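You operate a simulated robot arm through the tools that you are given. There is no shell and no other tool. Be economical: measure what you need, move in short steps, check, and stop when the job is done.

The job below is to be done with a simulated two-armed robot. You get a single attempt, and the scene is never put back.

JOB
Put the white link in the red tray and carry it to the green cart with both hands.
Fine: the links are in the cage; shut and bolt it again.
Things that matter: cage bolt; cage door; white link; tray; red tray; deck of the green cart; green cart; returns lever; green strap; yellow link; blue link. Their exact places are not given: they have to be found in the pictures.

It is judged by the outcome, as a careful person would: the job done as asked, and still so three seconds after it is handed in. It fails if anything else is knocked over, pushed out of place, dropped, spilled or broken.

ROBOT AND FRAMES
Two 7-joint arms with two-finger parallel grippers on one trunk, on a base that drives. Base frame: it is fixed to the floor where the robot stands at the start and does not move with it; the origin is under the middle of the robot, x ahead of it, y to its left, z up. Lengths are in mm, angles in rad, forces in N, time in s.
The left shoulder is at the start at [50, 187, 1015], the right one opposite. With the tool pointing down near the work surface each hand reaches from about 100 to 660 mm from the robot's upright axis, wherever it stands, measured 20 degrees to its own side. Places, roughly: cage bolt [500, 0, 800]; cage door [500, -200, 900]; tray [300, -1300, 800]; deck of the green cart [100, -2000, 800]; green cart [100, -2000, 400]; returns lever [-200, -2200, 600]; green strap [500, -2100, 1000]; red tray [250, -1250, 750]. Payload 3.43 kg a hand.
The tool frame of a hand sits at the grasp point between the pads (the TCP): z along the fingers, y along the line on which they close. The tips reach 30 mm beyond it. Largest opening 94 mm; finger width 28, thickness 10; the body of the gripper, 50 by 96 mm, starts 55 mm behind the TCP.
Orientation is that of the tool frame in the base frame, as a unit quaternion [x, y, z, w]. With the fingers straight down and closing along the base's y, the tool's x points along the base's -x, its y along +y and its z along -z.

CONTROLS
- The arms move only by the tool drive_tool. It takes "left_deltas", "right_deltas" or both (then of equal length, played together; a hand with none holds still); each is a list that holds one entry, the list of rows, each a list of 7 numbers: the turn, a rotation vector about the tool's x, y, z in units of 8 degrees (1.0 is 8 degrees), then the shift along the tool's x, y, z in units of 40 mm (1.0 is 40 mm), then the opening in per cent of the stroke, from 0 (shut) to 100 (fully open). In form: [[[rx, ry, rz, tx, ty, tz, hand], ...]]. A call has 1 to 20 rows; each row shifts and turns the commanded pose from where the row before left it, along the tool's axes as they then stand. A call with a number of a shift or a turn outside -1 to 1 is refused whole. A row lasts 0.2 s, in which the tool goes at most 50 mm and 0.15 rad; a call with a longer step from one row to the next is refused whole, and so is a gripper value outside its range. Where a pose cannot be reached the arm comes as near as it can. A force on the tool above 50 N (or 10 N above the force at the start of the call, whichever is more), or a blocked arm, ends the call early, and 0.2 s more pass. Each finger travels about 153 mm/s and halts on what it meets, pressing with about 42 N; the grip force reading is that of the motor and also rises with nothing between the fingers. The clock runs only during rows and for 0.2 s after the last one: add rows that do not move to give the fingers time. It gives the time, the measured TCP pose, the force on the tool (base axes), the opening and the grip force at its end, in the units of the frame above (readings bear some noise).
- Cameras (640 x 400 px; columns grow to the right, rows downward): "scene" is now at [136.1, -45.4, 1182.3]; the picture's right is [-0.49, -0.87, 0.00], its down [-0.46, 0.26, -0.85] and it looks along [0.74, -0.42, -0.53] (base axes); focal length 214 px, centre (320, 200). "left" rides on the left gripper at [76, -14, -102] in its tool frame; the picture's right is [0.18, 0.98, 0.00], its down [-0.75, 0.14, -0.64] and it looks along [-0.63, 0.12, 0.77] (tool axes); focal length 243 px, centre (320, 200). "right" rides on the right gripper at [76, 14, -103] in its tool frame; the picture's right is [-0.18, 0.98, 0.00], its down [-0.75, -0.14, -0.64] and it looks along [-0.63, -0.12, 0.77] (tool axes); focal length 243 px, centre (320, 200).
- get_image(camera): a new picture of that camera. The clock stands still meanwhile.
- slide_trunk(by): slides the trunk up (or, below 0, down) by that many mm; the arms and the scene camera ride with it, the base frame stays. It gives what a move gives, with no picture.
- base_move(legs): drives the robot by 1 to 6 legs, each [ahead, left, turn to the left] in mm, mm and rad, along the robot's own axes; the way and the turn of a leg run together, so that a leg with both is an arc; at most 1500 mm and 3.142 rad a leg. The arms and the cameras ride along, it lands a little off, and it stops where it bumps. It gives what a move gives.
- turn_head(pan, tilt): turns the head with the scene camera to pan (to the left, within 1.396 rad either way) and tilt (down, from -0.506 to 1.204), counted from straight ahead of the robot. It gives what a move gives.
- probe_pixels(camera, pixels): there is no depth. For up to 12 entries [column, row, z] of the newest picture of that camera ("zoom" is the newest enlarged one), the place [x, y] in the base frame at which the ray of that pixel passes the height z, good to about 2 mm. The clock stands still meanwhile.
- zoom(camera, box): a new picture of the part [left, top, right, bottom] of that camera's present view, enlarged. The clock stands still meanwhile.
- finish_job(): hands the job in; it is judged then, once.

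Keep the steps short. Do not move on a guess: measure, check each grasp and each placing, and mend mistakes. In all there are 80 turns and 62 pictures (those below and enlarged ones count). Leave the grippers open and the arms clear of the work at the hand-in unless told otherwise, and finish with a single line.

The tools are called after "Emit:" as name(argument=value, ...) on one line, values as JSON. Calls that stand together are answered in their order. drive_tool: Moves the arms, as the interface text tells. Its arguments: {"type":"object","properties":{"left_deltas":{"type":"array"},"right_deltas":{"type":"array"}},"required":[]} The other tools are called the same way: slide_trunk (by) slides the trunk up or down; base_move (legs) drives the base; turn_head (pan, tilt) turns the head that bears the scene camera; get_image (camera) takes a picture; probe_pixels (camera, pixels) gives the place at which the rays of pixels pass given heights; zoom (camera, box) takes an enlarged picture of a part of a camera's view; finish_job () hands the job in.

At the start:

```text
time_s: 0.0
left_eef_pos: [397.9, 73.8, 1211.4]
left_tcp_rot: [-0.001, 1.0, -0.001, -0.001]
left_force: [0.3, 0.5, -0.1]
left_finger_gap: 93.8
left_grasp_force: 0.0
right_eef_pos: [381.5, -267.8, 1139.0]
right_tcp_rot: [0.001, 1.0, 0.0, 0.0]
right_force: [-0.3, 0.4, -0.3]
right_finger_gap: 94.0
right_grasp_force: 0.1
trunk travel left (down, up): [-230.0, 202.0]
robot x, y, heading: [-0.9, 1.0, 0.006]
head pan, tilt: [-0.515, 0.559]
```

scene: 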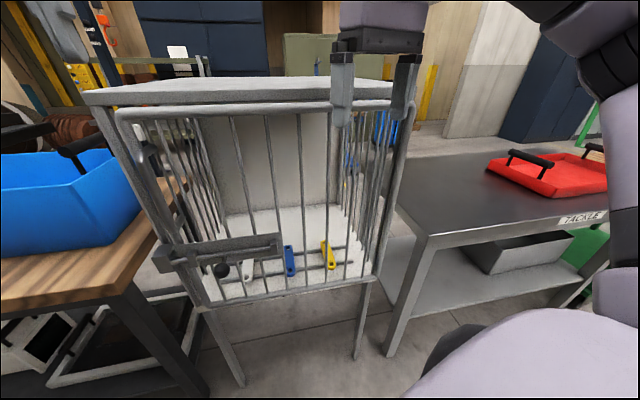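
right: 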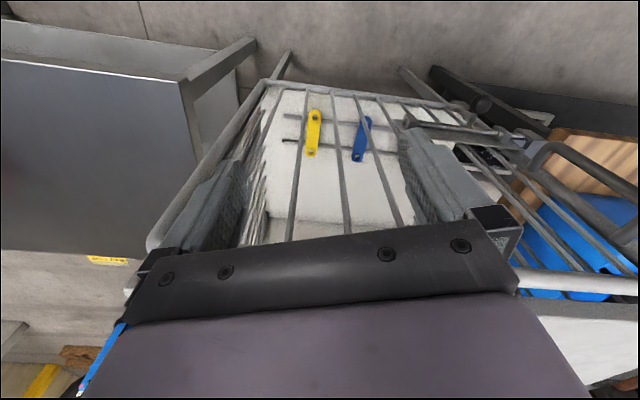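
left: 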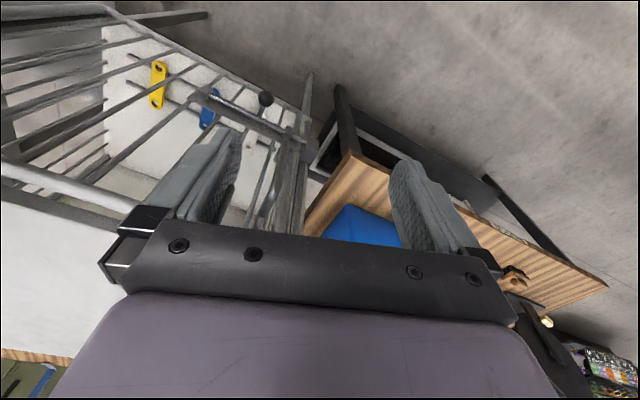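

I see the cage with a bolt at about (220,255), and the links inside. I'll look closer at the bolt and at the door.

Emit:
zoom(camera="scene", box=[130, 210, 390, 320])

Emit:
zoom(camera="scene", box=[70, 70, 430, 300])

```text
2.46 times, centred on (260, 265) of scene
```

zoom: 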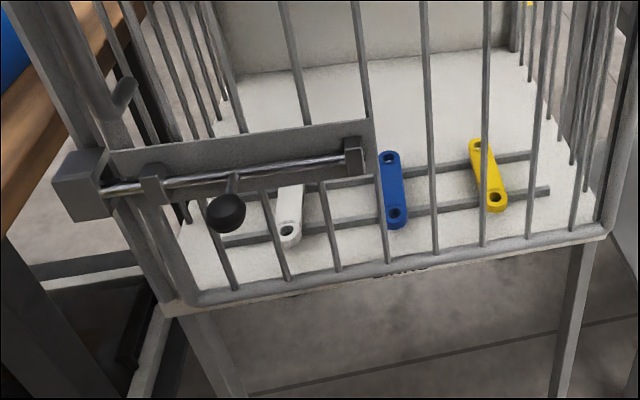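

```text
1.74 times, centred on (250, 185) of scene
```

zoom: 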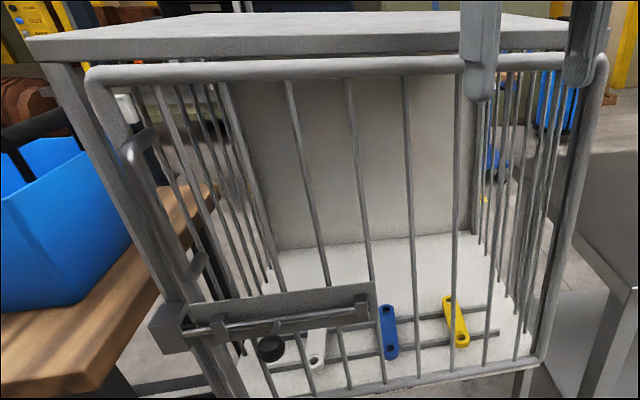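

I'll zoom the left camera's view of the bolt, then triangulate.

Emit:
zoom(camera="left", box=[100, 40, 340, 190])

Emit:
probe_pixels(camera="left", pixels=[[265, 98, 800], [265, 98, 850], [212, 97, 800], [212, 97, 850], [297, 137, 800], [297, 137, 850]])

Emit:
probe_pixels(camera="scene", pixels=[[222, 270, 800], [222, 270, 850], [158, 263, 800], [158, 263, 850], [279, 240, 800], [279, 240, 850]])

```text
2.67 times, centred on (220, 115) of left
```

zoom: 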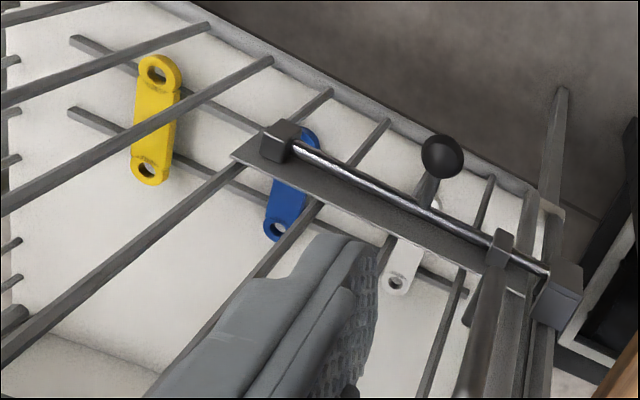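

```text
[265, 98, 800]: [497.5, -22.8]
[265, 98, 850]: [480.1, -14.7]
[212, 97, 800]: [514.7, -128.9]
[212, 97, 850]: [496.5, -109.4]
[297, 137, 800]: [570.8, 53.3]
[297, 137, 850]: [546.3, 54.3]
```

```text
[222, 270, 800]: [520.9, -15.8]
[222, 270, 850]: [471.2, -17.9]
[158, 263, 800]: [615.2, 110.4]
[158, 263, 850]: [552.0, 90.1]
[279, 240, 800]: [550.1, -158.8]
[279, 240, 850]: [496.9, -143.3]
```

Next I measure the rod ends, door edges and handle from both views.

Emit:
probe_pixels(camera="left", pixels=[[209.9, 94.4, 800], [209.9, 94.4, 850], [305, 142, 800], [305, 142, 850], [249, 146, 700], [249, 146, 750], [148, 143, 700], [148, 143, 750], [276, 178, 700], [276, 178, 750], [159, 102, 700], [159, 102, 750]])

Emit:
zoom(camera="scene", box=[90, 70, 250, 320])

Emit:
probe_pixels(camera="scene", pixels=[[270.2, 248.7, 800], [270.2, 248.7, 850], [171.8, 260.9, 800], [171.8, 260.9, 850], [247, 277.2, 700], [247, 277.2, 750], [325.3, 242.3, 700], [325.3, 242.3, 750], [331.7, 264, 700], [331.7, 264, 750]])

```text
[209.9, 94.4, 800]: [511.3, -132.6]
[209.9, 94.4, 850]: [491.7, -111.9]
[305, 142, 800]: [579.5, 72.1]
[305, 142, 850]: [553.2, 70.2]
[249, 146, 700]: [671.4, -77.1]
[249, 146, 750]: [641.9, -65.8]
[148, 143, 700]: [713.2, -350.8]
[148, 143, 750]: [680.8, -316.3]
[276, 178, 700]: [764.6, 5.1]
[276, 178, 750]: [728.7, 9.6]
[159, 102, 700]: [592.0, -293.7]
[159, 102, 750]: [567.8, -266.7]
```

```text
1.60 times, centred on (170, 195) of scene
```

zoom: 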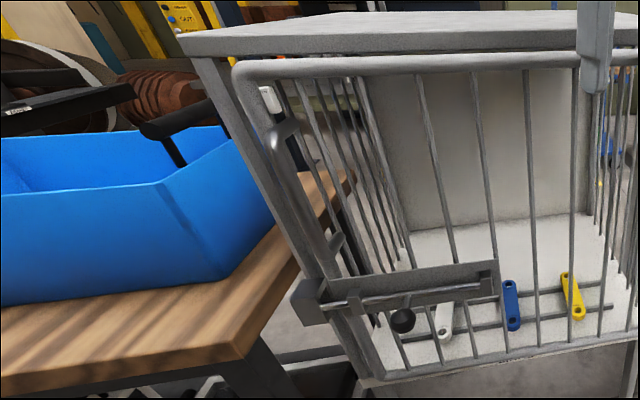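

```text
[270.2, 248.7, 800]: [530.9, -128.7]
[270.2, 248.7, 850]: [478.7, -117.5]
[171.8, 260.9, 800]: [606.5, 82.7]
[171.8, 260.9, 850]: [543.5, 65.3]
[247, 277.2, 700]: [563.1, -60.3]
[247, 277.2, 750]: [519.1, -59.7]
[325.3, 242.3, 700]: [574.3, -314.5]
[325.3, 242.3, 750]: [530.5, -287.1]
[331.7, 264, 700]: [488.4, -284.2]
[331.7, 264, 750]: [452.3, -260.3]
```

Triangulated: the rod runs from about (499,-121,830) to (560,70,835), so the cage is yawed by about -17.6°. The knob is at (485,-17,836) and the hinge is at the door's right edge, near (413,-393). I back up a little and square up to the cage.

Emit:
base_move(legs=[[-150, 0, 0], [0, 0, -0.313]])

Emit:
turn_head(pan=0.1, tilt=0.5)

Emit:
get_image(camera="scene")

```text
time_s: 2.4
left_eef_pos: [249.3, -53.6, 1212.5]
left_tcp_rot: [0.156, 0.988, -0.001, 0.0]
left_force: [0.0, -0.2, 0.4]
left_finger_gap: 94.1
left_grasp_force: 0.1
right_eef_pos: [127.0, -372.3, 1139.3]
right_tcp_rot: [0.157, 0.988, 0.001, 0.0]
right_force: [-0.6, -0.3, 0.9]
right_finger_gap: 93.9
right_grasp_force: 0.0
trunk travel left (down, up): [-230.0, 202.0]
robot x, y, heading: [-151.4, -0.7, -0.317]
head pan, tilt: [-0.515, 0.559]
```

```text
time_s: 3.4
left_eef_pos: [248.8, -52.0, 1213.2]
left_tcp_rot: [0.157, 0.988, -0.001, 0.0]
left_force: [-0.5, -0.3, 0.0]
left_finger_gap: 93.9
left_grasp_force: 0.0
right_eef_pos: [128.7, -372.1, 1139.3]
right_tcp_rot: [0.156, 0.988, 0.0, 0.0]
right_force: [-0.4, 0.4, -0.2]
right_finger_gap: 93.7
right_grasp_force: 0.0
trunk travel left (down, up): [-230.0, 202.0]
robot x, y, heading: [-152.3, 0.2, -0.317]
head pan, tilt: [0.099, 0.499]
```

```text
54 pictures are left
```

scene: 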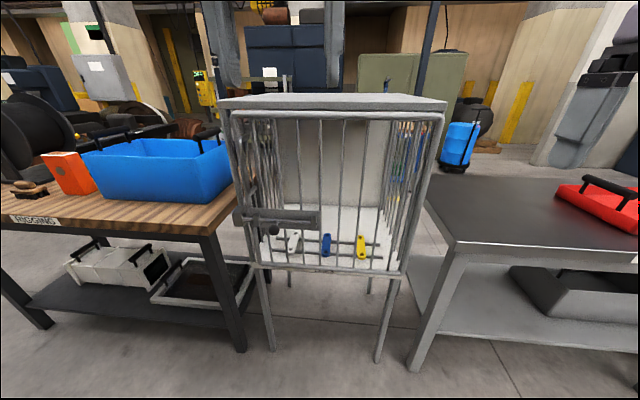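

Squared up. I zoom on the bolt from here, to compare with the earlier fix.

Emit:
zoom(camera="scene", box=[220, 190, 340, 265])

Emit:
zoom(camera="scene", box=[210, 90, 450, 240])

```text
5.33 times, centred on (280, 228) of scene
```

zoom: 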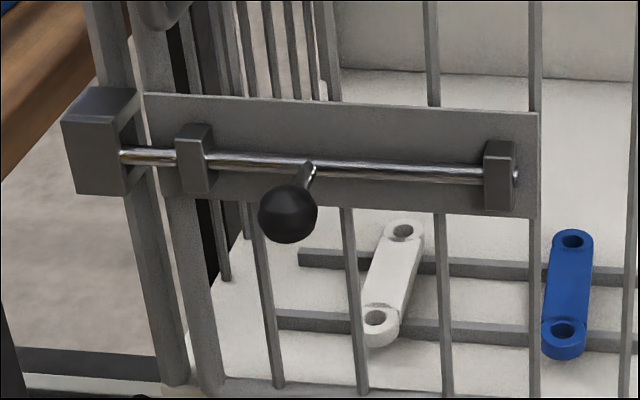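

```text
2.67 times, centred on (330, 165) of scene
```

zoom: 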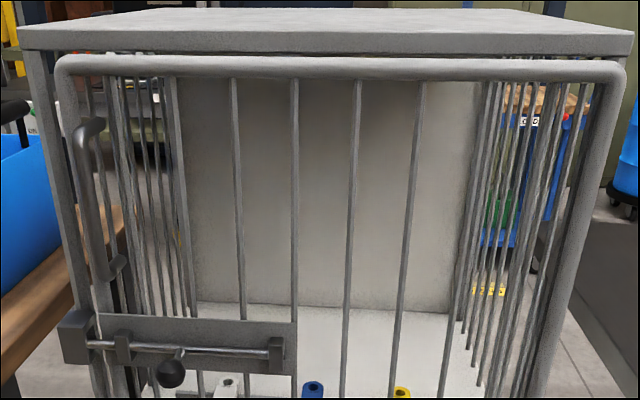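

Emit:
probe_pixels(camera="scene", pixels=[[274, 229.9, 830], [274, 229.9, 850], [242.9, 219.1, 830], [317, 222.8, 830], [256.6, 220, 830], [290.3, 249.6, 670], [290.3, 249.6, 700], [295.4, 233.3, 670], [295.4, 233.3, 700], [245, 168.7, 1000], [245, 168.7, 1020], [325.6, 251.9, 680]])

Emit:
get_image(camera="left")

```text
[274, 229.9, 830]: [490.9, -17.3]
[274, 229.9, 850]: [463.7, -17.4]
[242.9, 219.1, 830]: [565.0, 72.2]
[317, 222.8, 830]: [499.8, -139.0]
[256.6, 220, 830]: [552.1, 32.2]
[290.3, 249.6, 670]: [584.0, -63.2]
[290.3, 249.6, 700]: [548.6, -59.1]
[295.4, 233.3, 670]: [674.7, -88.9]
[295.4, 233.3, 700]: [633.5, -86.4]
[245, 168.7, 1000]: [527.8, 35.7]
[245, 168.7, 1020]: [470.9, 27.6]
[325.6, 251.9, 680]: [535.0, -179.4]
```

```text
51 pictures are left
```

left: 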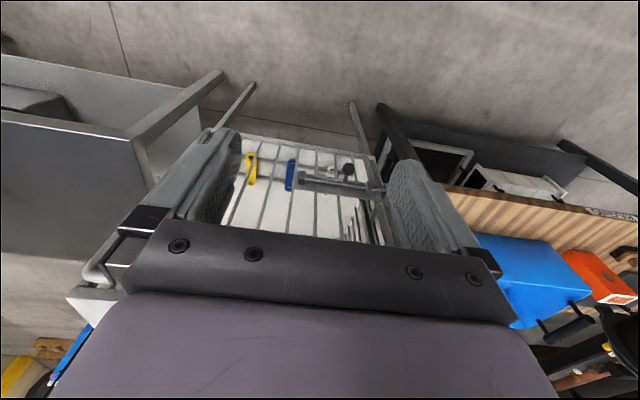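

Knob fixed at (486,-17,834). I lower the left hand to about 110 mm in front of it, then tilt the tool 60° toward horizontal.

Emit:
drive_tool(left_deltas=[[[0, 0, 0, -0.26, 0.27, 0.945, 70], [0, 0, 0, -0.26, 0.27, 0.945, 70], [0, 0, 0, -0.26, 0.27, 0.945, 70], [0, 0, 0, -0.26, 0.27, 0.945, 70], [0, 0, 0, -0.26, 0.27, 0.945, 70], [0, 0, 0, -0.26, 0.27, 0.945, 70], [0, 0, 0, -0.26, 0.27, 0.945, 70], [0, 0, 0, -0.26, 0.27, 0.945, 70], [0, 0, 0, -0.26, 0.27, 0.945, 70], [0, 0, 0, -0.26, 0.27, 0.945, 70], [0, -0.94, 0, 0, 0, 0, 70], [0, -0.94, 0, 0, 0, 0, 70], [0, -0.94, 0, 0, 0, 0, 70], [0, -0.94, 0, 0, 0, 0, 70], [0, -0.94, 0, 0, 0, 0, 70], [0, -0.94, 0, 0, 0, 0, 70], [0, -0.94, 0, 0, 0, 0, 70], [0, -0.94, 0, 0, 0, 0, 70], [0, 0, 0, 0, 0, 0, 70], [0, 0, 0, 0, 0, 0, 70]]])

Emit:
get_image(camera="left")

Emit:
get_image(camera="scene")

```text
time_s: 7.6
left_eef_pos: [382.4, 17.3, 833.3]
left_tcp_rot: [0.133, 0.855, -0.078, 0.496]
left_force: [0.0, -0.8, 0.4]
left_finger_gap: 65.9
left_grasp_force: 0.0
right_eef_pos: [127.2, -374.8, 1139.8]
right_tcp_rot: [0.156, 0.988, -0.001, 0.0]
right_force: [-1.2, -0.2, 0.8]
right_finger_gap: 94.0
right_grasp_force: 0.0
trunk travel left (down, up): [-230.0, 202.0]
robot x, y, heading: [-146.9, -1.0, -0.314]
head pan, tilt: [0.099, 0.499]
```

```text
50 pictures are left
```

left: 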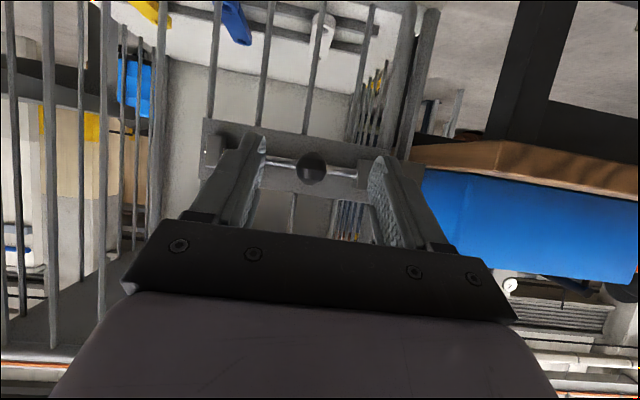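

```text
49 pictures are left
```

scene: 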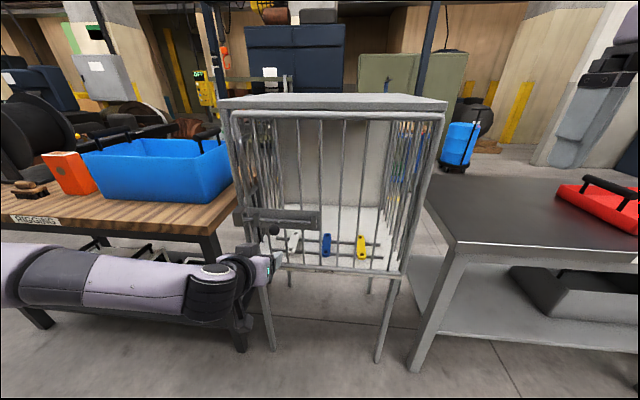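

The knob is centred between the fingers at (311,168) in the left view. I advance 104 mm level and close on it.

Emit:
drive_tool(left_deltas=[[[0, 0, 0, -0.325, 0, 0.5625, 70], [0, 0, 0, -0.325, 0, 0.5625, 70], [0, 0, 0, -0.325, 0, 0.5625, 70], [0, 0, 0, -0.325, 0, 0.5625, 70], [0, 0, 0, 0, 0, 0, 70], [0, 0, 0, 0, 0, 0, 20], [0, 0, 0, 0, 0, 0, 20], [0, 0, 0, 0, 0, 0, 20]]])

Emit:
get_image(camera="left")

```text
time_s: 9.4
left_eef_pos: [479.3, -14.4, 835.2]
left_tcp_rot: [0.134, 0.855, -0.078, 0.495]
left_force: [0.6, 0.0, 0.4]
left_finger_gap: 30.7
left_grasp_force: 44.7
right_eef_pos: [128.3, -372.4, 1139.8]
right_tcp_rot: [0.157, 0.988, 0.0, 0.0]
right_force: [-0.8, 1.0, 0.3]
right_finger_gap: 94.1
right_grasp_force: 0.1
trunk travel left (down, up): [-230.0, 202.0]
robot x, y, heading: [-151.7, -3.4, -0.311]
head pan, tilt: [0.099, 0.499]
```

```text
48 pictures are left
```

left: 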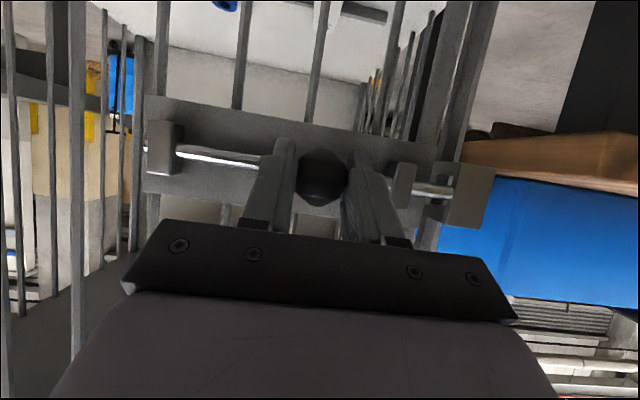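

The knob is gripped (gap 30.7). I slide it to the right about 60 mm.

Emit:
drive_tool(left_deltas=[[[0, 0, 0, 0, -0.375, 0, 20], [0, 0, 0, 0, -0.375, 0, 20], [0, 0, 0, 0, -0.375, 0, 20], [0, 0, 0, 0, -0.375, 0, 20], [0, 0, 0, 0, 0, 0, 20]]])

Emit:
get_image(camera="left")

```text
time_s: 10.6
left_eef_pos: [467.2, -56.1, 834.6]
left_tcp_rot: [0.122, 0.856, -0.067, 0.498]
left_force: [-1.6, 47.9, 6.8]
left_finger_gap: 30.8
left_grasp_force: 45.1
right_eef_pos: [128.6, -367.5, 1142.1]
right_tcp_rot: [0.156, 0.988, -0.002, 0.001]
right_force: [-0.2, 0.1, 0.0]
right_finger_gap: 93.9
right_grasp_force: 0.1
trunk travel left (down, up): [-230.0, 202.0]
robot x, y, heading: [-150.1, 4.2, -0.312]
head pan, tilt: [0.099, 0.499]
```

```text
47 pictures are left
```

left: 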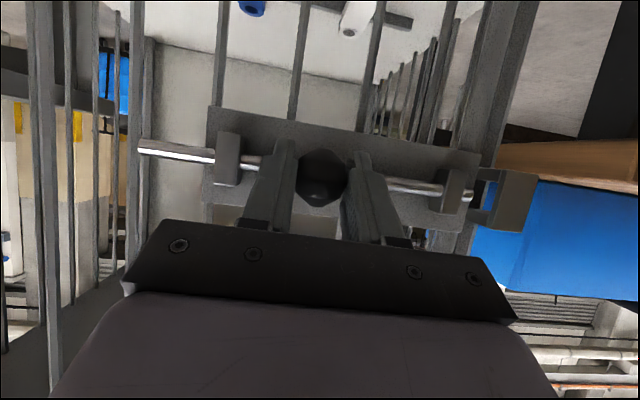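

The rod has cleared the keeper and stopped after 43 mm. With the knob still held, I ease the door open 15° along its arc, turning the tool with it.

Emit:
drive_tool(left_deltas=[[[0, 0, 0, 0, 0.2, 0, 20], [-0.541, 0, -0.3125, 0.365, -0.11, -0.632, 20], [-0.541, 0, -0.3125, 0.365, -0.11, -0.632, 20], [-0.541, 0, -0.3125, 0.365, -0.11, -0.632, 20], [0, 0, 0, 0, 0, 0, 20]]])

Emit:
get_image(camera="scene")

```text
time_s: 11.8
left_eef_pos: [375.1, -58.5, 834.3]
left_tcp_rot: [0.022, 0.865, -0.016, 0.501]
left_force: [-2.0, 9.7, 1.7]
left_finger_gap: 30.8
left_grasp_force: 45.0
right_eef_pos: [129.0, -371.8, 1141.8]
right_tcp_rot: [0.156, 0.988, 0.0, 0.001]
right_force: [-0.1, -0.7, -0.4]
right_finger_gap: 94.2
right_grasp_force: 0.0
trunk travel left (down, up): [-230.0, 202.0]
robot x, y, heading: [-149.5, 0.3, -0.316]
head pan, tilt: [0.099, 0.499]
```

```text
46 pictures are left
```

scene: 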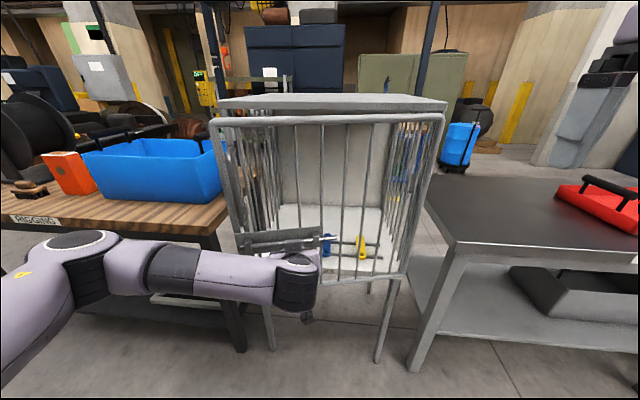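

The door follows easily. I open it another 15°.

Emit:
drive_tool(left_deltas=[[[-0.541, 0, -0.3125, 0.365, -0.11, -0.632, 20], [-0.541, 0, -0.3125, 0.365, -0.11, -0.632, 20], [-0.541, 0, -0.3125, 0.365, -0.11, -0.632, 20], [-0.541, 0, -0.3125, 0.365, -0.11, -0.632, 20], [0, 0, 0, 0, 0, 0, 20]]])

Emit:
get_image(camera="left")

```text
time_s: 13.0
left_eef_pos: [260.3, -83.6, 834.9]
left_tcp_rot: [-0.13, 0.855, 0.073, 0.497]
left_force: [-1.6, -0.9, 5.6]
left_finger_gap: 30.4
left_grasp_force: 44.7
right_eef_pos: [127.3, -372.5, 1140.3]
right_tcp_rot: [0.157, 0.988, 0.0, 0.0]
right_force: [-0.2, 0.7, 0.2]
right_finger_gap: 93.6
right_grasp_force: 0.0
trunk travel left (down, up): [-230.0, 202.0]
robot x, y, heading: [-156.9, 0.9, -0.314]
head pan, tilt: [0.099, 0.499]
```

```text
45 pictures are left
```

left: 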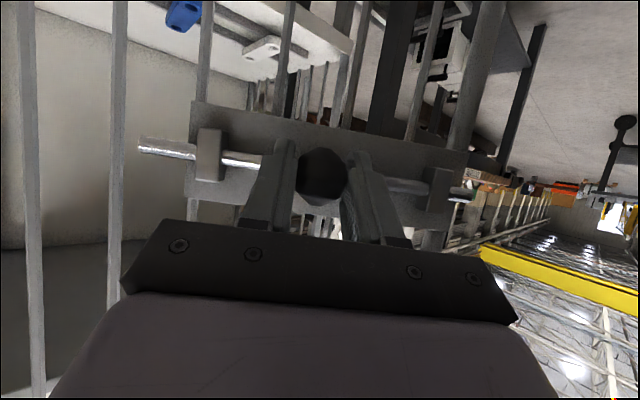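

The door is at about 35° with no strain. I release the knob, back off, pitch the tool down, and raise the left hand.

Emit:
drive_tool(left_deltas=[[[0, 0, 0, 0, 0, 0, 60], [0, 0, 0, 0, 0, 0, 60], [0, 0, 0, 0.375, 0, -0.65, 60], [0, 0, 0, 0.375, 0, -0.65, 60], [0, 0.94, 0, 0, 0, 0, 60], [0, 0.94, 0, 0, 0, 0, 60], [0, 0.94, 0, 0, 0, 0, 60], [0, 0.94, 0, 0, 0, 0, 60], [0, 0.94, 0, 0, 0, 0, 60], [0, 0.94, 0, 0, 0, 0, 60], [0, 0.94, 0, 0, 0, 0, 60], [0, 0.94, 0, 0, 0, 0, 60], [0, 0, 0, 0, 0, -0.95, 60], [0, 0, 0, 0, 0, -0.95, 60], [0, 0, 0, 0, 0, -0.95, 60], [0, 0, 0, 0, 0, -0.95, 60], [0, 0, 0, 0, 0, -0.95, 60], [0, 0, 0, 0, 0, -0.95, 60], [0, 0, 0, 0, 0, -0.95, 60], [0, 0, 0, 0, 0, -0.95, 60]]])

Emit:
slide_trunk(by=180)

Emit:
turn_head(pan=0.0, tilt=0.7)

Emit:
get_image(camera="scene")

```text
time_s: 17.2
left_eef_pos: [203.2, -102.1, 1138.8]
left_tcp_rot: [-0.149, 0.989, -0.001, 0.0]
left_force: [0.0, 0.0, -0.5]
left_finger_gap: 56.5
left_grasp_force: 0.1
right_eef_pos: [128.0, -372.5, 1139.4]
right_tcp_rot: [0.156, 0.988, 0.0, 0.0]
right_force: [0.3, -0.6, 0.5]
right_finger_gap: 94.0
right_grasp_force: 0.1
trunk travel left (down, up): [-230.0, 202.0]
robot x, y, heading: [-152.5, 1.3, -0.314]
head pan, tilt: [0.099, 0.499]
```

```text
time_s: 19.2
left_eef_pos: [203.7, -102.1, 1317.8]
left_tcp_rot: [-0.149, 0.989, -0.002, 0.0]
left_force: [-0.3, -0.1, -1.1]
left_finger_gap: 56.5
left_grasp_force: 0.2
right_eef_pos: [128.4, -372.2, 1319.7]
right_tcp_rot: [0.158, 0.987, 0.0, 0.0]
right_force: [0.2, 0.0, 0.1]
right_finger_gap: 94.0
right_grasp_force: 0.1
trunk travel left (down, up): [-410.0, 22.0]
robot x, y, heading: [-151.7, -2.2, -0.315]
head pan, tilt: [0.099, 0.499]
```

```text
time_s: 19.9
left_eef_pos: [203.4, -101.7, 1318.3]
left_tcp_rot: [-0.148, 0.989, -0.001, 0.0]
left_force: [0.6, 0.2, -0.4]
left_finger_gap: 56.6
left_grasp_force: 0.0
right_eef_pos: [127.7, -373.3, 1318.9]
right_tcp_rot: [0.157, 0.988, 0.0, 0.0]
right_force: [-0.4, -1.0, 0.3]
right_finger_gap: 94.0
right_grasp_force: 0.0
trunk travel left (down, up): [-410.0, 22.0]
robot x, y, heading: [-153.3, -5.5, -0.311]
head pan, tilt: [0.0, 0.7]
```

```text
44 pictures are left
```

scene: 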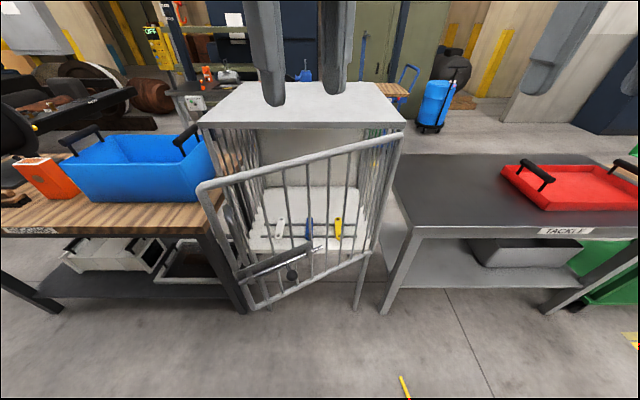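

The door stands open about 35°, with its top-left corner at (203,188). I move the left hand out to the left and bring the right hand, fingers shut, over the gap behind the door. I also probe the door's top rail.

Emit:
probe_pixels(camera="scene", pixels=[[205, 190, 1110], [402, 135, 1110], [205, 190, 1130], [402, 135, 1130], [198, 123, 1130], [404, 124, 1130], [200, 110, 1150], [300, 163, 1120]])

Emit:
drive_tool(left_deltas=[[[0, 0, 0.5, -0.39, 0.925, 0, 60], [0, 0, 0.5, -0.39, 0.925, 0, 60], [0, 0, 0.5, -0.3, 0.95, 0, 60], [0, 0, 0.5, -0.25, 0.97, 0, 60], [0, 0, 0.5, -0.2, 0.97, 0, 60], [0, 0, 0.5, -0.1, 0.97, 0, 60], [0, 0, 0.5, 0, 0.97, 0, 60], [0, 0, 0.5, 0.1, 0.97, 0, 60], [0, 0, 0, 0, 0, 0, 60], [0, 0, 0, 0, 0, 0, 60], [0, 0, 0, 0, 0, 0, 60], [0, 0, 0, 0, 0, 0, 60], [0, 0, 0, 0, 0, 0, 60], [0, 0, 0, 0, 0, 0, 60], [0, 0, 0, 0, 0, 0, 60], [0, 0, 0, 0, 0, 0, 60]]], right_deltas=[[[0, 0, 0, 0, 0, 0, 50], [0, 0, 0, 0, 0, 0, 0], [0, 0, 0, 0, 0, 0, 0], [0, 0, 0, 0, 0, 0, 0], [0, 0, 0, -0.18, 0.948, 0, 0], [0, 0, 0, -0.18, 0.948, 0, 0], [0, 0, 0, -0.18, 0.948, 0, 0], [0, 0, 0, -0.18, 0.948, 0, 0], [0, 0, 0, -0.18, 0.948, 0, 0], [0, 0, 0, -0.18, 0.948, 0, 0], [0, 0, 0, -0.18, 0.948, 0, 0], [0, 0, 0, -0.18, 0.948, 0, 0], [0, 0, 0, -0.18, 0.948, 0, 0], [0, 0, 0, -0.18, 0.948, 0, 0], [0, 0, 0, -0.18, 0.948, 0, 0], [0, 0, 0, 0, 0, 0, 0]]])

Emit:
get_image(camera="scene")

```text
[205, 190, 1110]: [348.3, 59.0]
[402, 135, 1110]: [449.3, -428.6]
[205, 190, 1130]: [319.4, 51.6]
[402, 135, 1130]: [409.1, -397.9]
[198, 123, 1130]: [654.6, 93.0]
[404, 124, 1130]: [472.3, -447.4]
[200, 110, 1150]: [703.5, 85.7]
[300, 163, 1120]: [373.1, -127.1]
```

```text
time_s: 22.8
left_eef_pos: [250.9, 212.2, 1317.5]
left_tcp_rot: [0.13, 0.992, -0.003, 0.0]
left_force: [0.1, 0.8, 0.0]
left_finger_gap: 56.4
left_grasp_force: 0.0
right_eef_pos: [297.1, -143.0, 1340.7]
right_tcp_rot: [0.209, 0.977, 0.05, 0.011]
right_force: [-0.3, -0.1, 0.1]
right_finger_gap: 0.0
right_grasp_force: 32.6
right hand out of reach, approached as far as the arm can: row 13, 14
trunk travel left (down, up): [-410.0, 22.0]
robot x, y, heading: [-151.7, -4.3, -0.315]
head pan, tilt: [0.0, 0.7]
stopped in row 14 (right hand): the arm was blocked; the commanded pose is now the measured one
```

```text
43 pictures are left
```

scene: 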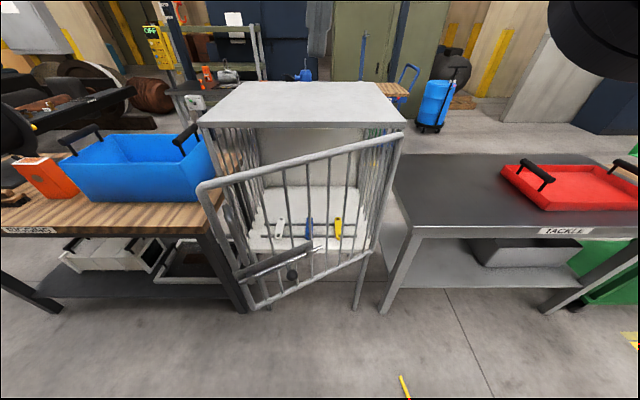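

The right hand cannot cross that far. I shift the base 250 mm to the left, so the right hand gets behind the door while the robot stays clear of its swing.

Emit:
base_move(legs=[[0, 250, 0]])

```text
time_s: 24.6
left_eef_pos: [326.5, 446.8, 1317.0]
left_tcp_rot: [0.13, 0.991, -0.002, 0.001]
left_force: [0.5, 0.2, 0.0]
left_finger_gap: 56.2
left_grasp_force: 0.1
right_eef_pos: [373.1, 92.9, 1341.1]
right_tcp_rot: [0.209, 0.976, 0.051, 0.011]
right_force: [0.0, 0.3, -0.1]
right_finger_gap: 0.0
right_grasp_force: 32.7
trunk travel left (down, up): [-410.0, 22.0]
robot x, y, heading: [-73.7, 237.9, -0.315]
head pan, tilt: [0.0, 0.7]
```

I bring the right hand to about (385,-5) behind the door rail, straighten it, and lower it so the fingers sit behind the top rail.

Emit:
drive_tool(right_deltas=[[[0.185, 0, 0, -0.319, -0.617, 0.82, 0], [0.185, 0, 0, -0.319, -0.617, 0.82, 0], [0.185, 0, 0, -0.319, -0.617, 0.82, 0], [0.185, 0, 0, -0.319, -0.617, 0.82, 0], [0, 0, 0, 0, 0, 0.79, 0], [0, 0, 0, 0, 0, 0.79, 0], [0, 0, 0, 0, 0, 0.79, 0], [0, 0, 0, 0, 0, 0, 0]]])

Emit:
get_image(camera="right")

Emit:
get_image(camera="scene")

```text
time_s: 26.2
left_eef_pos: [326.8, 447.6, 1317.7]
left_tcp_rot: [0.131, 0.991, -0.002, 0.001]
left_force: [-0.4, 0.2, 0.5]
left_finger_gap: 56.4
left_grasp_force: 0.0
right_eef_pos: [386.1, -10.4, 1129.8]
right_tcp_rot: [0.21, 0.977, 0.007, 0.014]
right_force: [0.1, 2.9, 15.0]
right_finger_gap: 0.1
right_grasp_force: 33.4
trunk travel left (down, up): [-410.0, 22.0]
robot x, y, heading: [-74.6, 237.2, -0.314]
head pan, tilt: [0.0, 0.7]
stopped in row 8 (right hand): the force on the tool passed its limit (the readings are from after the stop); the commanded pose is now the measured one
```

```text
42 pictures are left
```

right: 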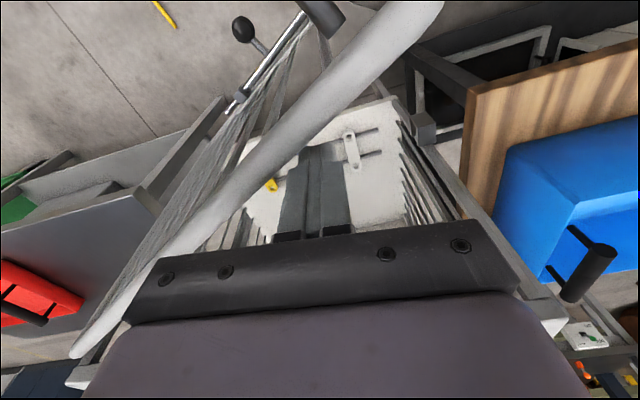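

```text
41 pictures are left
```

scene: 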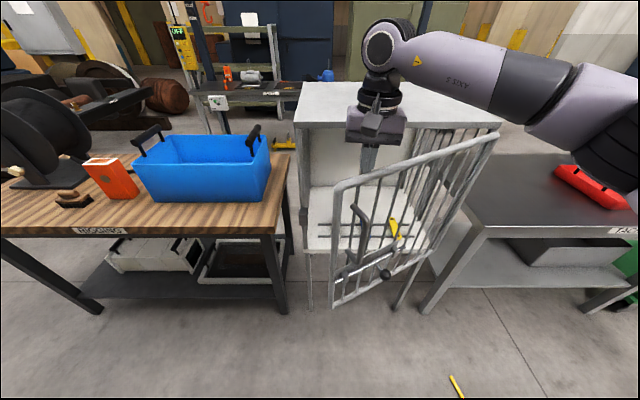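

The hand met something at z=1130. I zoom in to see what it touches.

Emit:
zoom(camera="scene", box=[320, 80, 448, 220])

Emit:
zoom(camera="right", box=[60, 60, 440, 340])

```text
2.86 times, centred on (384, 150) of scene
```

zoom: 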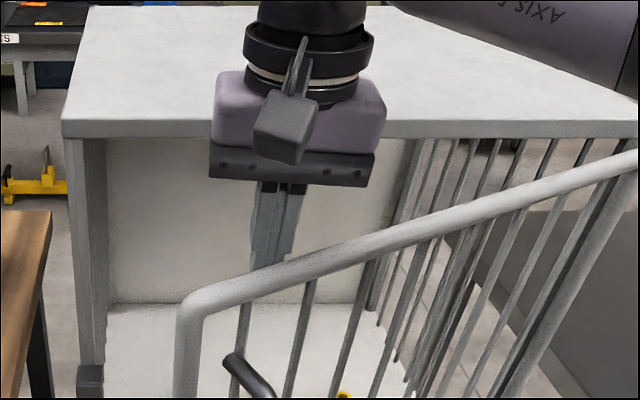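

```text
1.43 times, centred on (250, 200) of right
```

zoom: 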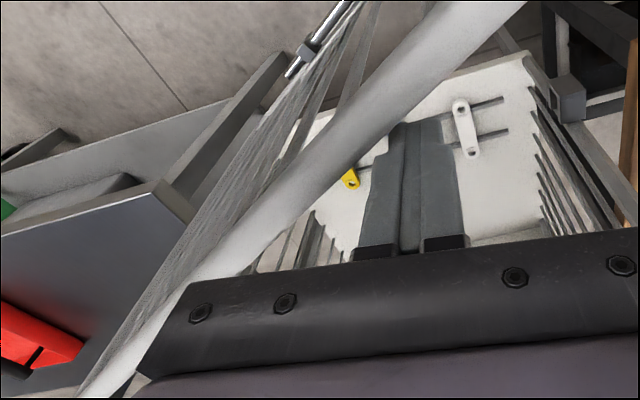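

The fingertips rest on the top rail's inner edge. I lift, shift 40 mm further in, and lower again.

Emit:
drive_tool(right_deltas=[[[0, 0, 0, 0, 0, -0.5, 0], [0, 0, 0, -1, 0, 0, 0], [0, 0, 0, 0, 0, 0.8, 0], [0, 0, 0, 0, 0, 0.8, 0], [0, 0, 0, 0, 0, 0, 0]]])

Emit:
get_image(camera="right")

```text
time_s: 27.4
left_eef_pos: [326.4, 447.8, 1317.1]
left_tcp_rot: [0.131, 0.991, -0.001, 0.001]
left_force: [-1.3, -0.1, -1.0]
left_finger_gap: 56.5
left_grasp_force: 0.1
right_eef_pos: [421.1, -27.5, 1083.6]
right_tcp_rot: [0.211, 0.977, 0.005, 0.012]
right_force: [-0.3, -1.0, 0.4]
right_finger_gap: 0.0
right_grasp_force: 32.8
trunk travel left (down, up): [-410.0, 22.0]
robot x, y, heading: [-76.5, 235.6, -0.312]
head pan, tilt: [0.0, 0.7]
```

```text
38 pictures are left
```

right: 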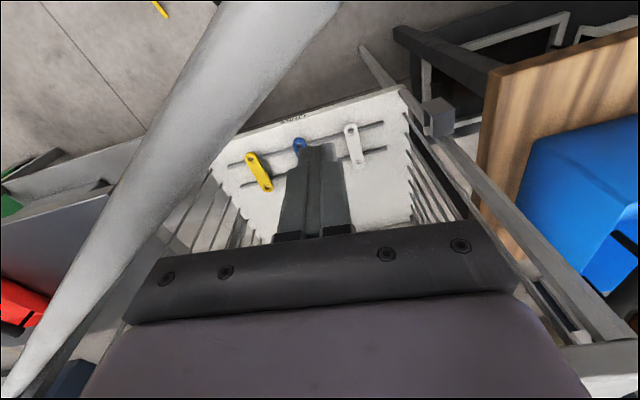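

The fingers are behind the rail now. I push the door along its arc, 9 steps of about 5.5°.

Emit:
drive_tool(right_deltas=[[[0, 0, 0, 0.815, -0.426, 0, 0], [0, 0, 0, 0.771, -0.502, 0, 0], [0, 0, 0, 0.719, -0.574, 0, 0], [0, 0, 0, 0.661, -0.64, 0, 0], [0, 0, 0, 0.596, -0.701, 0, 0], [0, 0, 0, 0.526, -0.755, 0, 0], [0, 0, 0, 0.452, -0.802, 0, 0], [0, 0, 0, 0.373, -0.841, 0, 0], [0, 0, 0, 0.29, -0.873, 0, 0], [0, 0, 0, 0, 0, 0, 0]]])

Emit:
get_image(camera="scene")

```text
time_s: 29.6
left_eef_pos: [327.5, 448.3, 1318.7]
left_tcp_rot: [0.13, 0.991, -0.002, 0.001]
left_force: [0.3, -0.2, 0.5]
left_finger_gap: 56.3
left_grasp_force: 0.0
right_eef_pos: [132.9, -164.9, 1074.8]
right_tcp_rot: [0.211, 0.977, 0.006, 0.012]
right_force: [0.5, -0.2, 0.8]
right_finger_gap: 0.0
right_grasp_force: 33.0
trunk travel left (down, up): [-410.0, 22.0]
robot x, y, heading: [-74.3, 238.9, -0.316]
head pan, tilt: [0.0, 0.7]
```

```text
37 pictures are left
```

scene: 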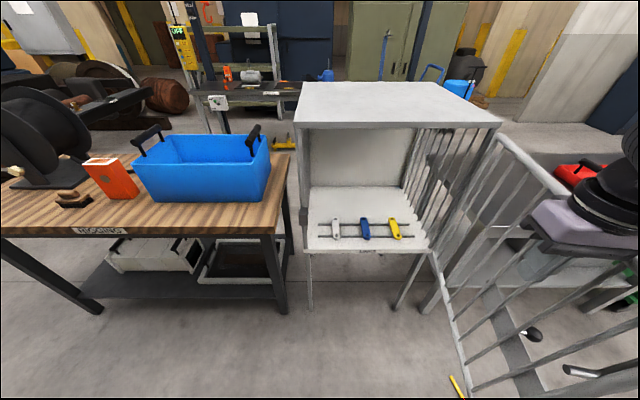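

The door swings freely. I push it five steps wider, then lift the right hand clear. I also probe the links and the bench corner.

Emit:
drive_tool(right_deltas=[[[0, 0, 0, 0.205, -0.897, 0, 0], [0, 0, 0, 0.118, -0.912, 0, 0], [0, 0, 0, 0.031, -0.92, 0, 0], [0, 0, 0, -0.058, -0.918, 0, 0], [0, 0, 0, -0.146, -0.9, 0, 0], [0, 0, 0, -0.2, -0.88, 0, 0], [0, 0, 0, 0, 0, 0, 0], [0, 0, 0, 0, 0.3, -0.8, 0], [0, 0, 0, 0, 0.3, -0.9, 0], [0, 0, 0, 0, 0.3, -0.9, 0], [0, 0, 0, 0, 0.3, -0.9, 0]]])

Emit:
probe_pixels(camera="scene", pixels=[[335.5, 222, 675], [336, 235, 675], [285, 232, 800], [302, 313, 0], [308, 247, 660], [425, 250, 660], [432, 245, 660], [272, 310, 0], [331, 226, 675], [340, 226, 675]])

Emit:
zoom(camera="scene", box=[290, 190, 450, 290])

```text
time_s: 32.0
left_eef_pos: [326.1, 448.9, 1317.7]
left_tcp_rot: [0.131, 0.991, -0.002, 0.001]
left_force: [-0.9, 0.3, 0.6]
left_finger_gap: 56.2
left_grasp_force: 0.1
right_eef_pos: [62.0, -319.1, 1214.1]
right_tcp_rot: [0.211, 0.977, 0.005, 0.011]
right_force: [-0.8, 0.9, 0.5]
right_finger_gap: 0.1
right_grasp_force: 32.7
trunk travel left (down, up): [-410.0, 22.0]
robot x, y, heading: [-73.6, 238.2, -0.312]
head pan, tilt: [0.0, 0.7]
```

```text
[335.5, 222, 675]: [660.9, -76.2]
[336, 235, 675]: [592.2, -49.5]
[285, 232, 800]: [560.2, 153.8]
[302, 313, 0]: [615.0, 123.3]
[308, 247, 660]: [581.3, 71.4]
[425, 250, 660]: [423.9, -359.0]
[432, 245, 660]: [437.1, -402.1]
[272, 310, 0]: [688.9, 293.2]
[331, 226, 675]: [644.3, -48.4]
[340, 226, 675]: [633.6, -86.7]
```

```text
4.00 times, centred on (370, 240) of scene
```

zoom: 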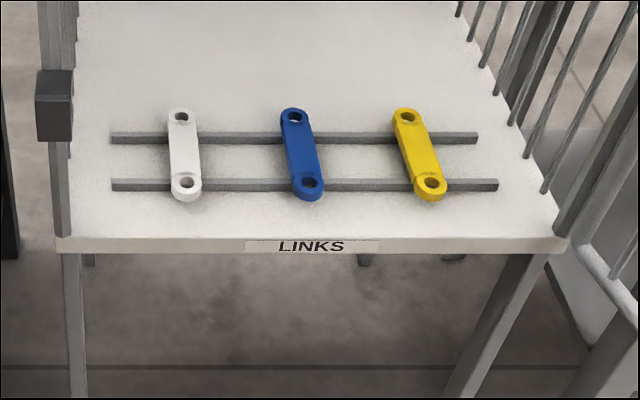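

White link: holes at about (590,-50) and (665,-77), top near z 680. I tuck the right hand in toward the robot, then drive the robot ahead and right so the link is within the left hand's reach.

Emit:
drive_tool(right_deltas=[[[0, 0, 0, 0, 1, 0, 0], [0, 0, 0, 0, 1, 0, 0], [0, 0, 0, 0, 1, 0, 0], [0, 0, 0, 0, 1, 0, 0], [0, 0, 0, 0, 1, 0, 0], [0, 0, 0, 0, 1, 0, 0], [0, 0, 0, 0, 1, 0, 0]]])

Emit:
base_move(legs=[[0, -170, 0], [180, 0, 0]])

Emit:
slide_trunk(by=-100)

Emit:
get_image(camera="scene")

```text
time_s: 33.6
left_eef_pos: [326.1, 448.4, 1317.6]
left_tcp_rot: [0.13, 0.991, -0.001, 0.001]
left_force: [-0.2, 0.8, 0.3]
left_finger_gap: 56.4
left_grasp_force: 0.0
right_eef_pos: [176.0, -62.5, 1216.8]
right_tcp_rot: [0.211, 0.977, 0.005, 0.013]
right_force: [0.3, 0.4, 0.3]
right_finger_gap: 0.0
right_grasp_force: 32.9
trunk travel left (down, up): [-410.0, 22.0]
robot x, y, heading: [-75.2, 234.6, -0.317]
head pan, tilt: [0.0, 0.7]
```

```text
time_s: 36.2
left_eef_pos: [444.8, 231.9, 1316.9]
left_tcp_rot: [0.129, 0.992, -0.002, 0.0]
left_force: [0.1, -0.1, 0.2]
left_finger_gap: 56.2
left_grasp_force: 0.0
right_eef_pos: [295.5, -280.0, 1216.1]
right_tcp_rot: [0.211, 0.977, 0.006, 0.012]
right_force: [0.6, 0.8, -0.8]
right_finger_gap: 0.0
right_grasp_force: 33.1
trunk travel left (down, up): [-410.0, 22.0]
robot x, y, heading: [43.0, 17.7, -0.315]
head pan, tilt: [0.0, 0.7]
```

```text
time_s: 37.5
left_eef_pos: [443.6, 230.6, 1217.9]
left_tcp_rot: [0.13, 0.992, -0.001, 0.0]
left_force: [0.7, 0.3, -0.4]
left_finger_gap: 56.1
left_grasp_force: 0.0
right_eef_pos: [293.9, -281.1, 1117.5]
right_tcp_rot: [0.21, 0.978, 0.005, 0.012]
right_force: [0.4, 0.0, -0.7]
right_finger_gap: 0.1
right_grasp_force: 32.4
trunk travel left (down, up): [-310.0, 122.0]
robot x, y, heading: [43.3, 18.7, -0.315]
head pan, tilt: [0.0, 0.7]
```

```text
35 pictures are left
```

scene: 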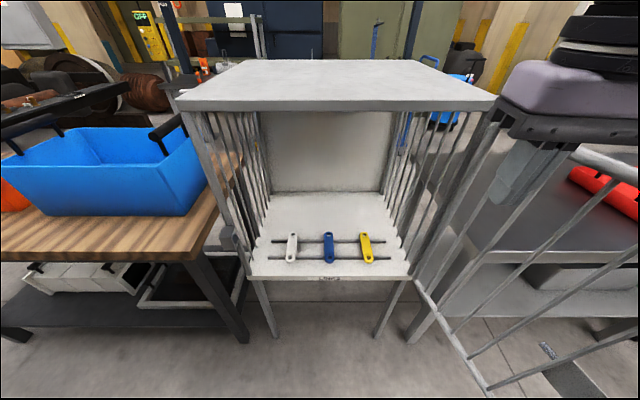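

I zoom on the white link from here to fix its height and direction.

Emit:
zoom(camera="scene", box=[250, 215, 390, 290])

Emit:
probe_pixels(camera="scene", pixels=[[291, 258, 660], [291, 258, 680], [291, 258, 700], [293, 239, 660], [293, 239, 680], [293, 239, 700]])

```text
4.57 times, centred on (320, 252) of scene
```

zoom: 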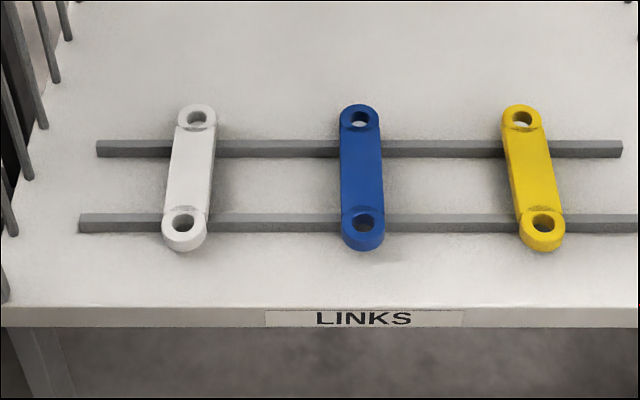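

```text
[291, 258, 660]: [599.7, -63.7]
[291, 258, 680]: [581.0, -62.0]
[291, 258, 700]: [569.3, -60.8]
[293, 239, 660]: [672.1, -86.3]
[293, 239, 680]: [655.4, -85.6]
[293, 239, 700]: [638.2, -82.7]
```

Emit:
probe_pixels(camera="zoom", pixels=[[184, 222, 670], [184, 222, 690], [197, 118, 670], [197, 118, 690], [172, 170, 690], [213, 170, 690], [290, 308, 660]])

```text
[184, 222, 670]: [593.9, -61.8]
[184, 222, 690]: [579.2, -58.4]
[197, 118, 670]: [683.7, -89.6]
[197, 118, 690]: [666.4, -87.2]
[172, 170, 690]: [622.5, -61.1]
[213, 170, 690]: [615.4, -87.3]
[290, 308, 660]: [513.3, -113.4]
```

Combining the views, the link top is at z≈652 (the cage floor is about 634). The holes are at (607,-65) and (699,-92), so it points -16°. I raise the trunk so the left arm comes in from above the bench, then bring the left hand in front of the link and lower it.

Emit:
slide_trunk(by=90)

Emit:
drive_tool(left_deltas=[[[0, 0, 0, -0.13, -0.93, 0, 60], [0, 0, 0, -0.13, -0.93, 0, 60], [0, 0, 0, -0.13, -0.93, 0, 60], [0, 0, 0, -0.13, -0.93, 0, 60], [0, 0, 0, -0.13, -0.93, 0, 60], [0, 0, 0, -0.13, -0.93, 0, 60], [0, -0.5, 0, 0, 0, 0.95, 60], [0, -0.5, 0, 0.07, 0, 0.947, 60], [0, -0.5, 0, 0.14, 0, 0.94, 60], [0, -0.5, 0, 0.21, 0, 0.93, 60], [0, -0.5, 0, 0.27, 0, 0.91, 60], [0, -0.5, 0, 0.34, 0, 0.89, 60], [0, -0.5, 0, 0.4, 0, 0.865, 60], [0, -0.5, 0, 0.46, 0, 0.835, 60], [0, -0.5, 0, 0.51, 0, 0.8, 60], [0, -0.5, 0, 0.56, 0, 0.77, 60], [0, -0.5, 0, 0.61, 0, 0.73, 60], [0, 0, 0, 0.66, 0, 0.69, 60], [0, 0, 0, 0.66, 0, 0.69, 60]]])

Emit:
get_image(camera="left")

Emit:
get_image(camera="scene")

```text
time_s: 38.8
left_eef_pos: [442.9, 230.0, 1308.4]
left_tcp_rot: [0.129, 0.992, -0.002, 0.0]
left_force: [0.1, 1.0, 0.2]
left_finger_gap: 56.5
left_grasp_force: 0.0
right_eef_pos: [295.1, -280.9, 1206.7]
right_tcp_rot: [0.211, 0.977, 0.006, 0.012]
right_force: [0.2, -0.1, 0.0]
right_finger_gap: 0.0
right_grasp_force: 33.1
trunk travel left (down, up): [-400.0, 32.0]
robot x, y, heading: [40.4, 22.5, -0.315]
head pan, tilt: [0.0, 0.7]
```

```text
time_s: 42.8
left_eef_pos: [415.9, 6.2, 813.1]
left_tcp_rot: [0.12, 0.919, -0.05, 0.372]
left_force: [0.1, 0.0, 0.2]
left_finger_gap: 56.4
left_grasp_force: 0.0
right_eef_pos: [295.6, -280.8, 1207.5]
right_tcp_rot: [0.21, 0.978, 0.006, 0.012]
right_force: [0.3, 0.2, 0.0]
right_finger_gap: 0.1
right_grasp_force: 32.8
trunk travel left (down, up): [-400.0, 32.0]
robot x, y, heading: [43.6, 22.9, -0.317]
head pan, tilt: [0.0, 0.7]
```

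```text
33 pictures are left
```

left: 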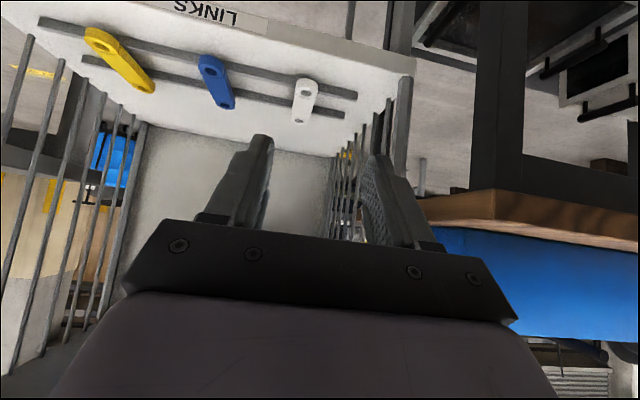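

```text
32 pictures are left
```

scene: 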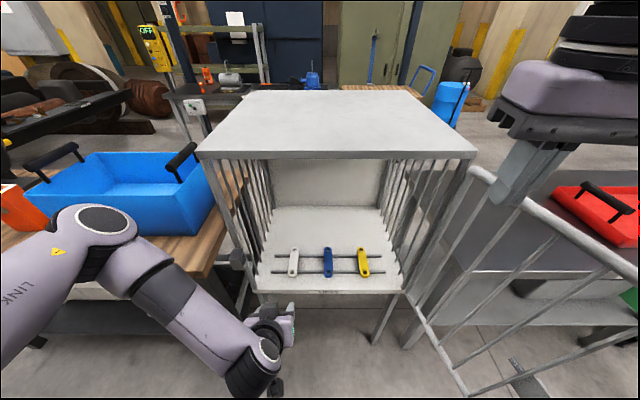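

The arm is clear of the bench. I check the link's place with this nearer view.

Emit:
probe_pixels(camera="left", pixels=[[306, 85, 652], [299, 118, 652], [306, 85, 640], [299, 118, 640], [240, 15, 634]])

Emit:
probe_pixels(camera="scene", pixels=[[292.5, 269.5, 652], [294, 252, 652], [329, 292, 634], [292.5, 269.5, 640], [294, 252, 640]])

```text
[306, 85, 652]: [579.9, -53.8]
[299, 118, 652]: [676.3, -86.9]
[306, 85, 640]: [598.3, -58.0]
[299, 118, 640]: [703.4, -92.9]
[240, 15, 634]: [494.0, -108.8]
```

```text
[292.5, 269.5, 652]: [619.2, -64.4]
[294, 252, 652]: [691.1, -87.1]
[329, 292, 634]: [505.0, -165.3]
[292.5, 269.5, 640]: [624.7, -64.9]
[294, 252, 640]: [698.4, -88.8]
```

Emit:
zoom(camera="left", box=[240, 50, 400, 150])

Emit:
zoom(camera="scene", box=[260, 230, 388, 310])

```text
4.00 times, centred on (320, 100) of left
```

zoom: 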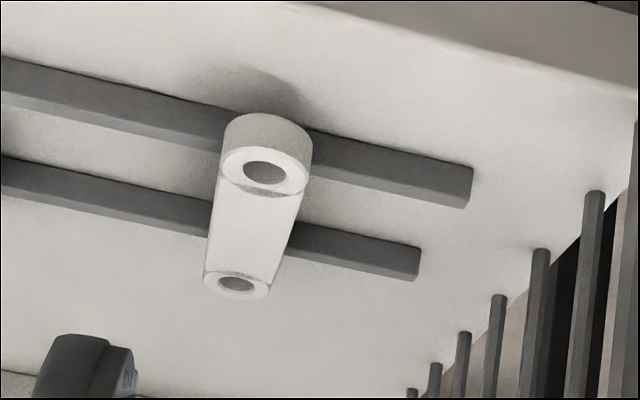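

```text
5.00 times, centred on (324, 270) of scene
```

zoom: 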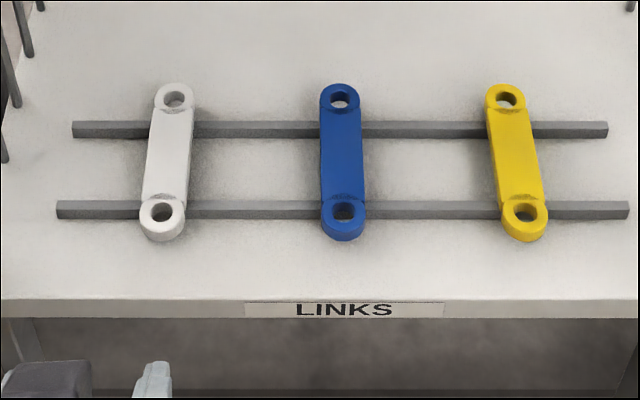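

Emit:
probe_pixels(camera="left", pixels=[[306, 93, 650], [306, 93, 670], [299, 121, 650], [299, 121, 670], [376.5, 147.5, 634]])

Emit:
probe_pixels(camera="scene", pixels=[[292.2, 272.4, 650], [292.2, 272.4, 670], [294.6, 249.8, 650], [294.6, 249.8, 670]])

```text
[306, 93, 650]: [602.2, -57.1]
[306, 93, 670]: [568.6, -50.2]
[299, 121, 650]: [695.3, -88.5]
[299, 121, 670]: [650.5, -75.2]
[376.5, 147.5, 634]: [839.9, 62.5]
```

```text
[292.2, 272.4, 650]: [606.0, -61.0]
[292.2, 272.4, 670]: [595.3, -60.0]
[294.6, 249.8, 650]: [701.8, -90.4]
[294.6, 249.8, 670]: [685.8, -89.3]
```

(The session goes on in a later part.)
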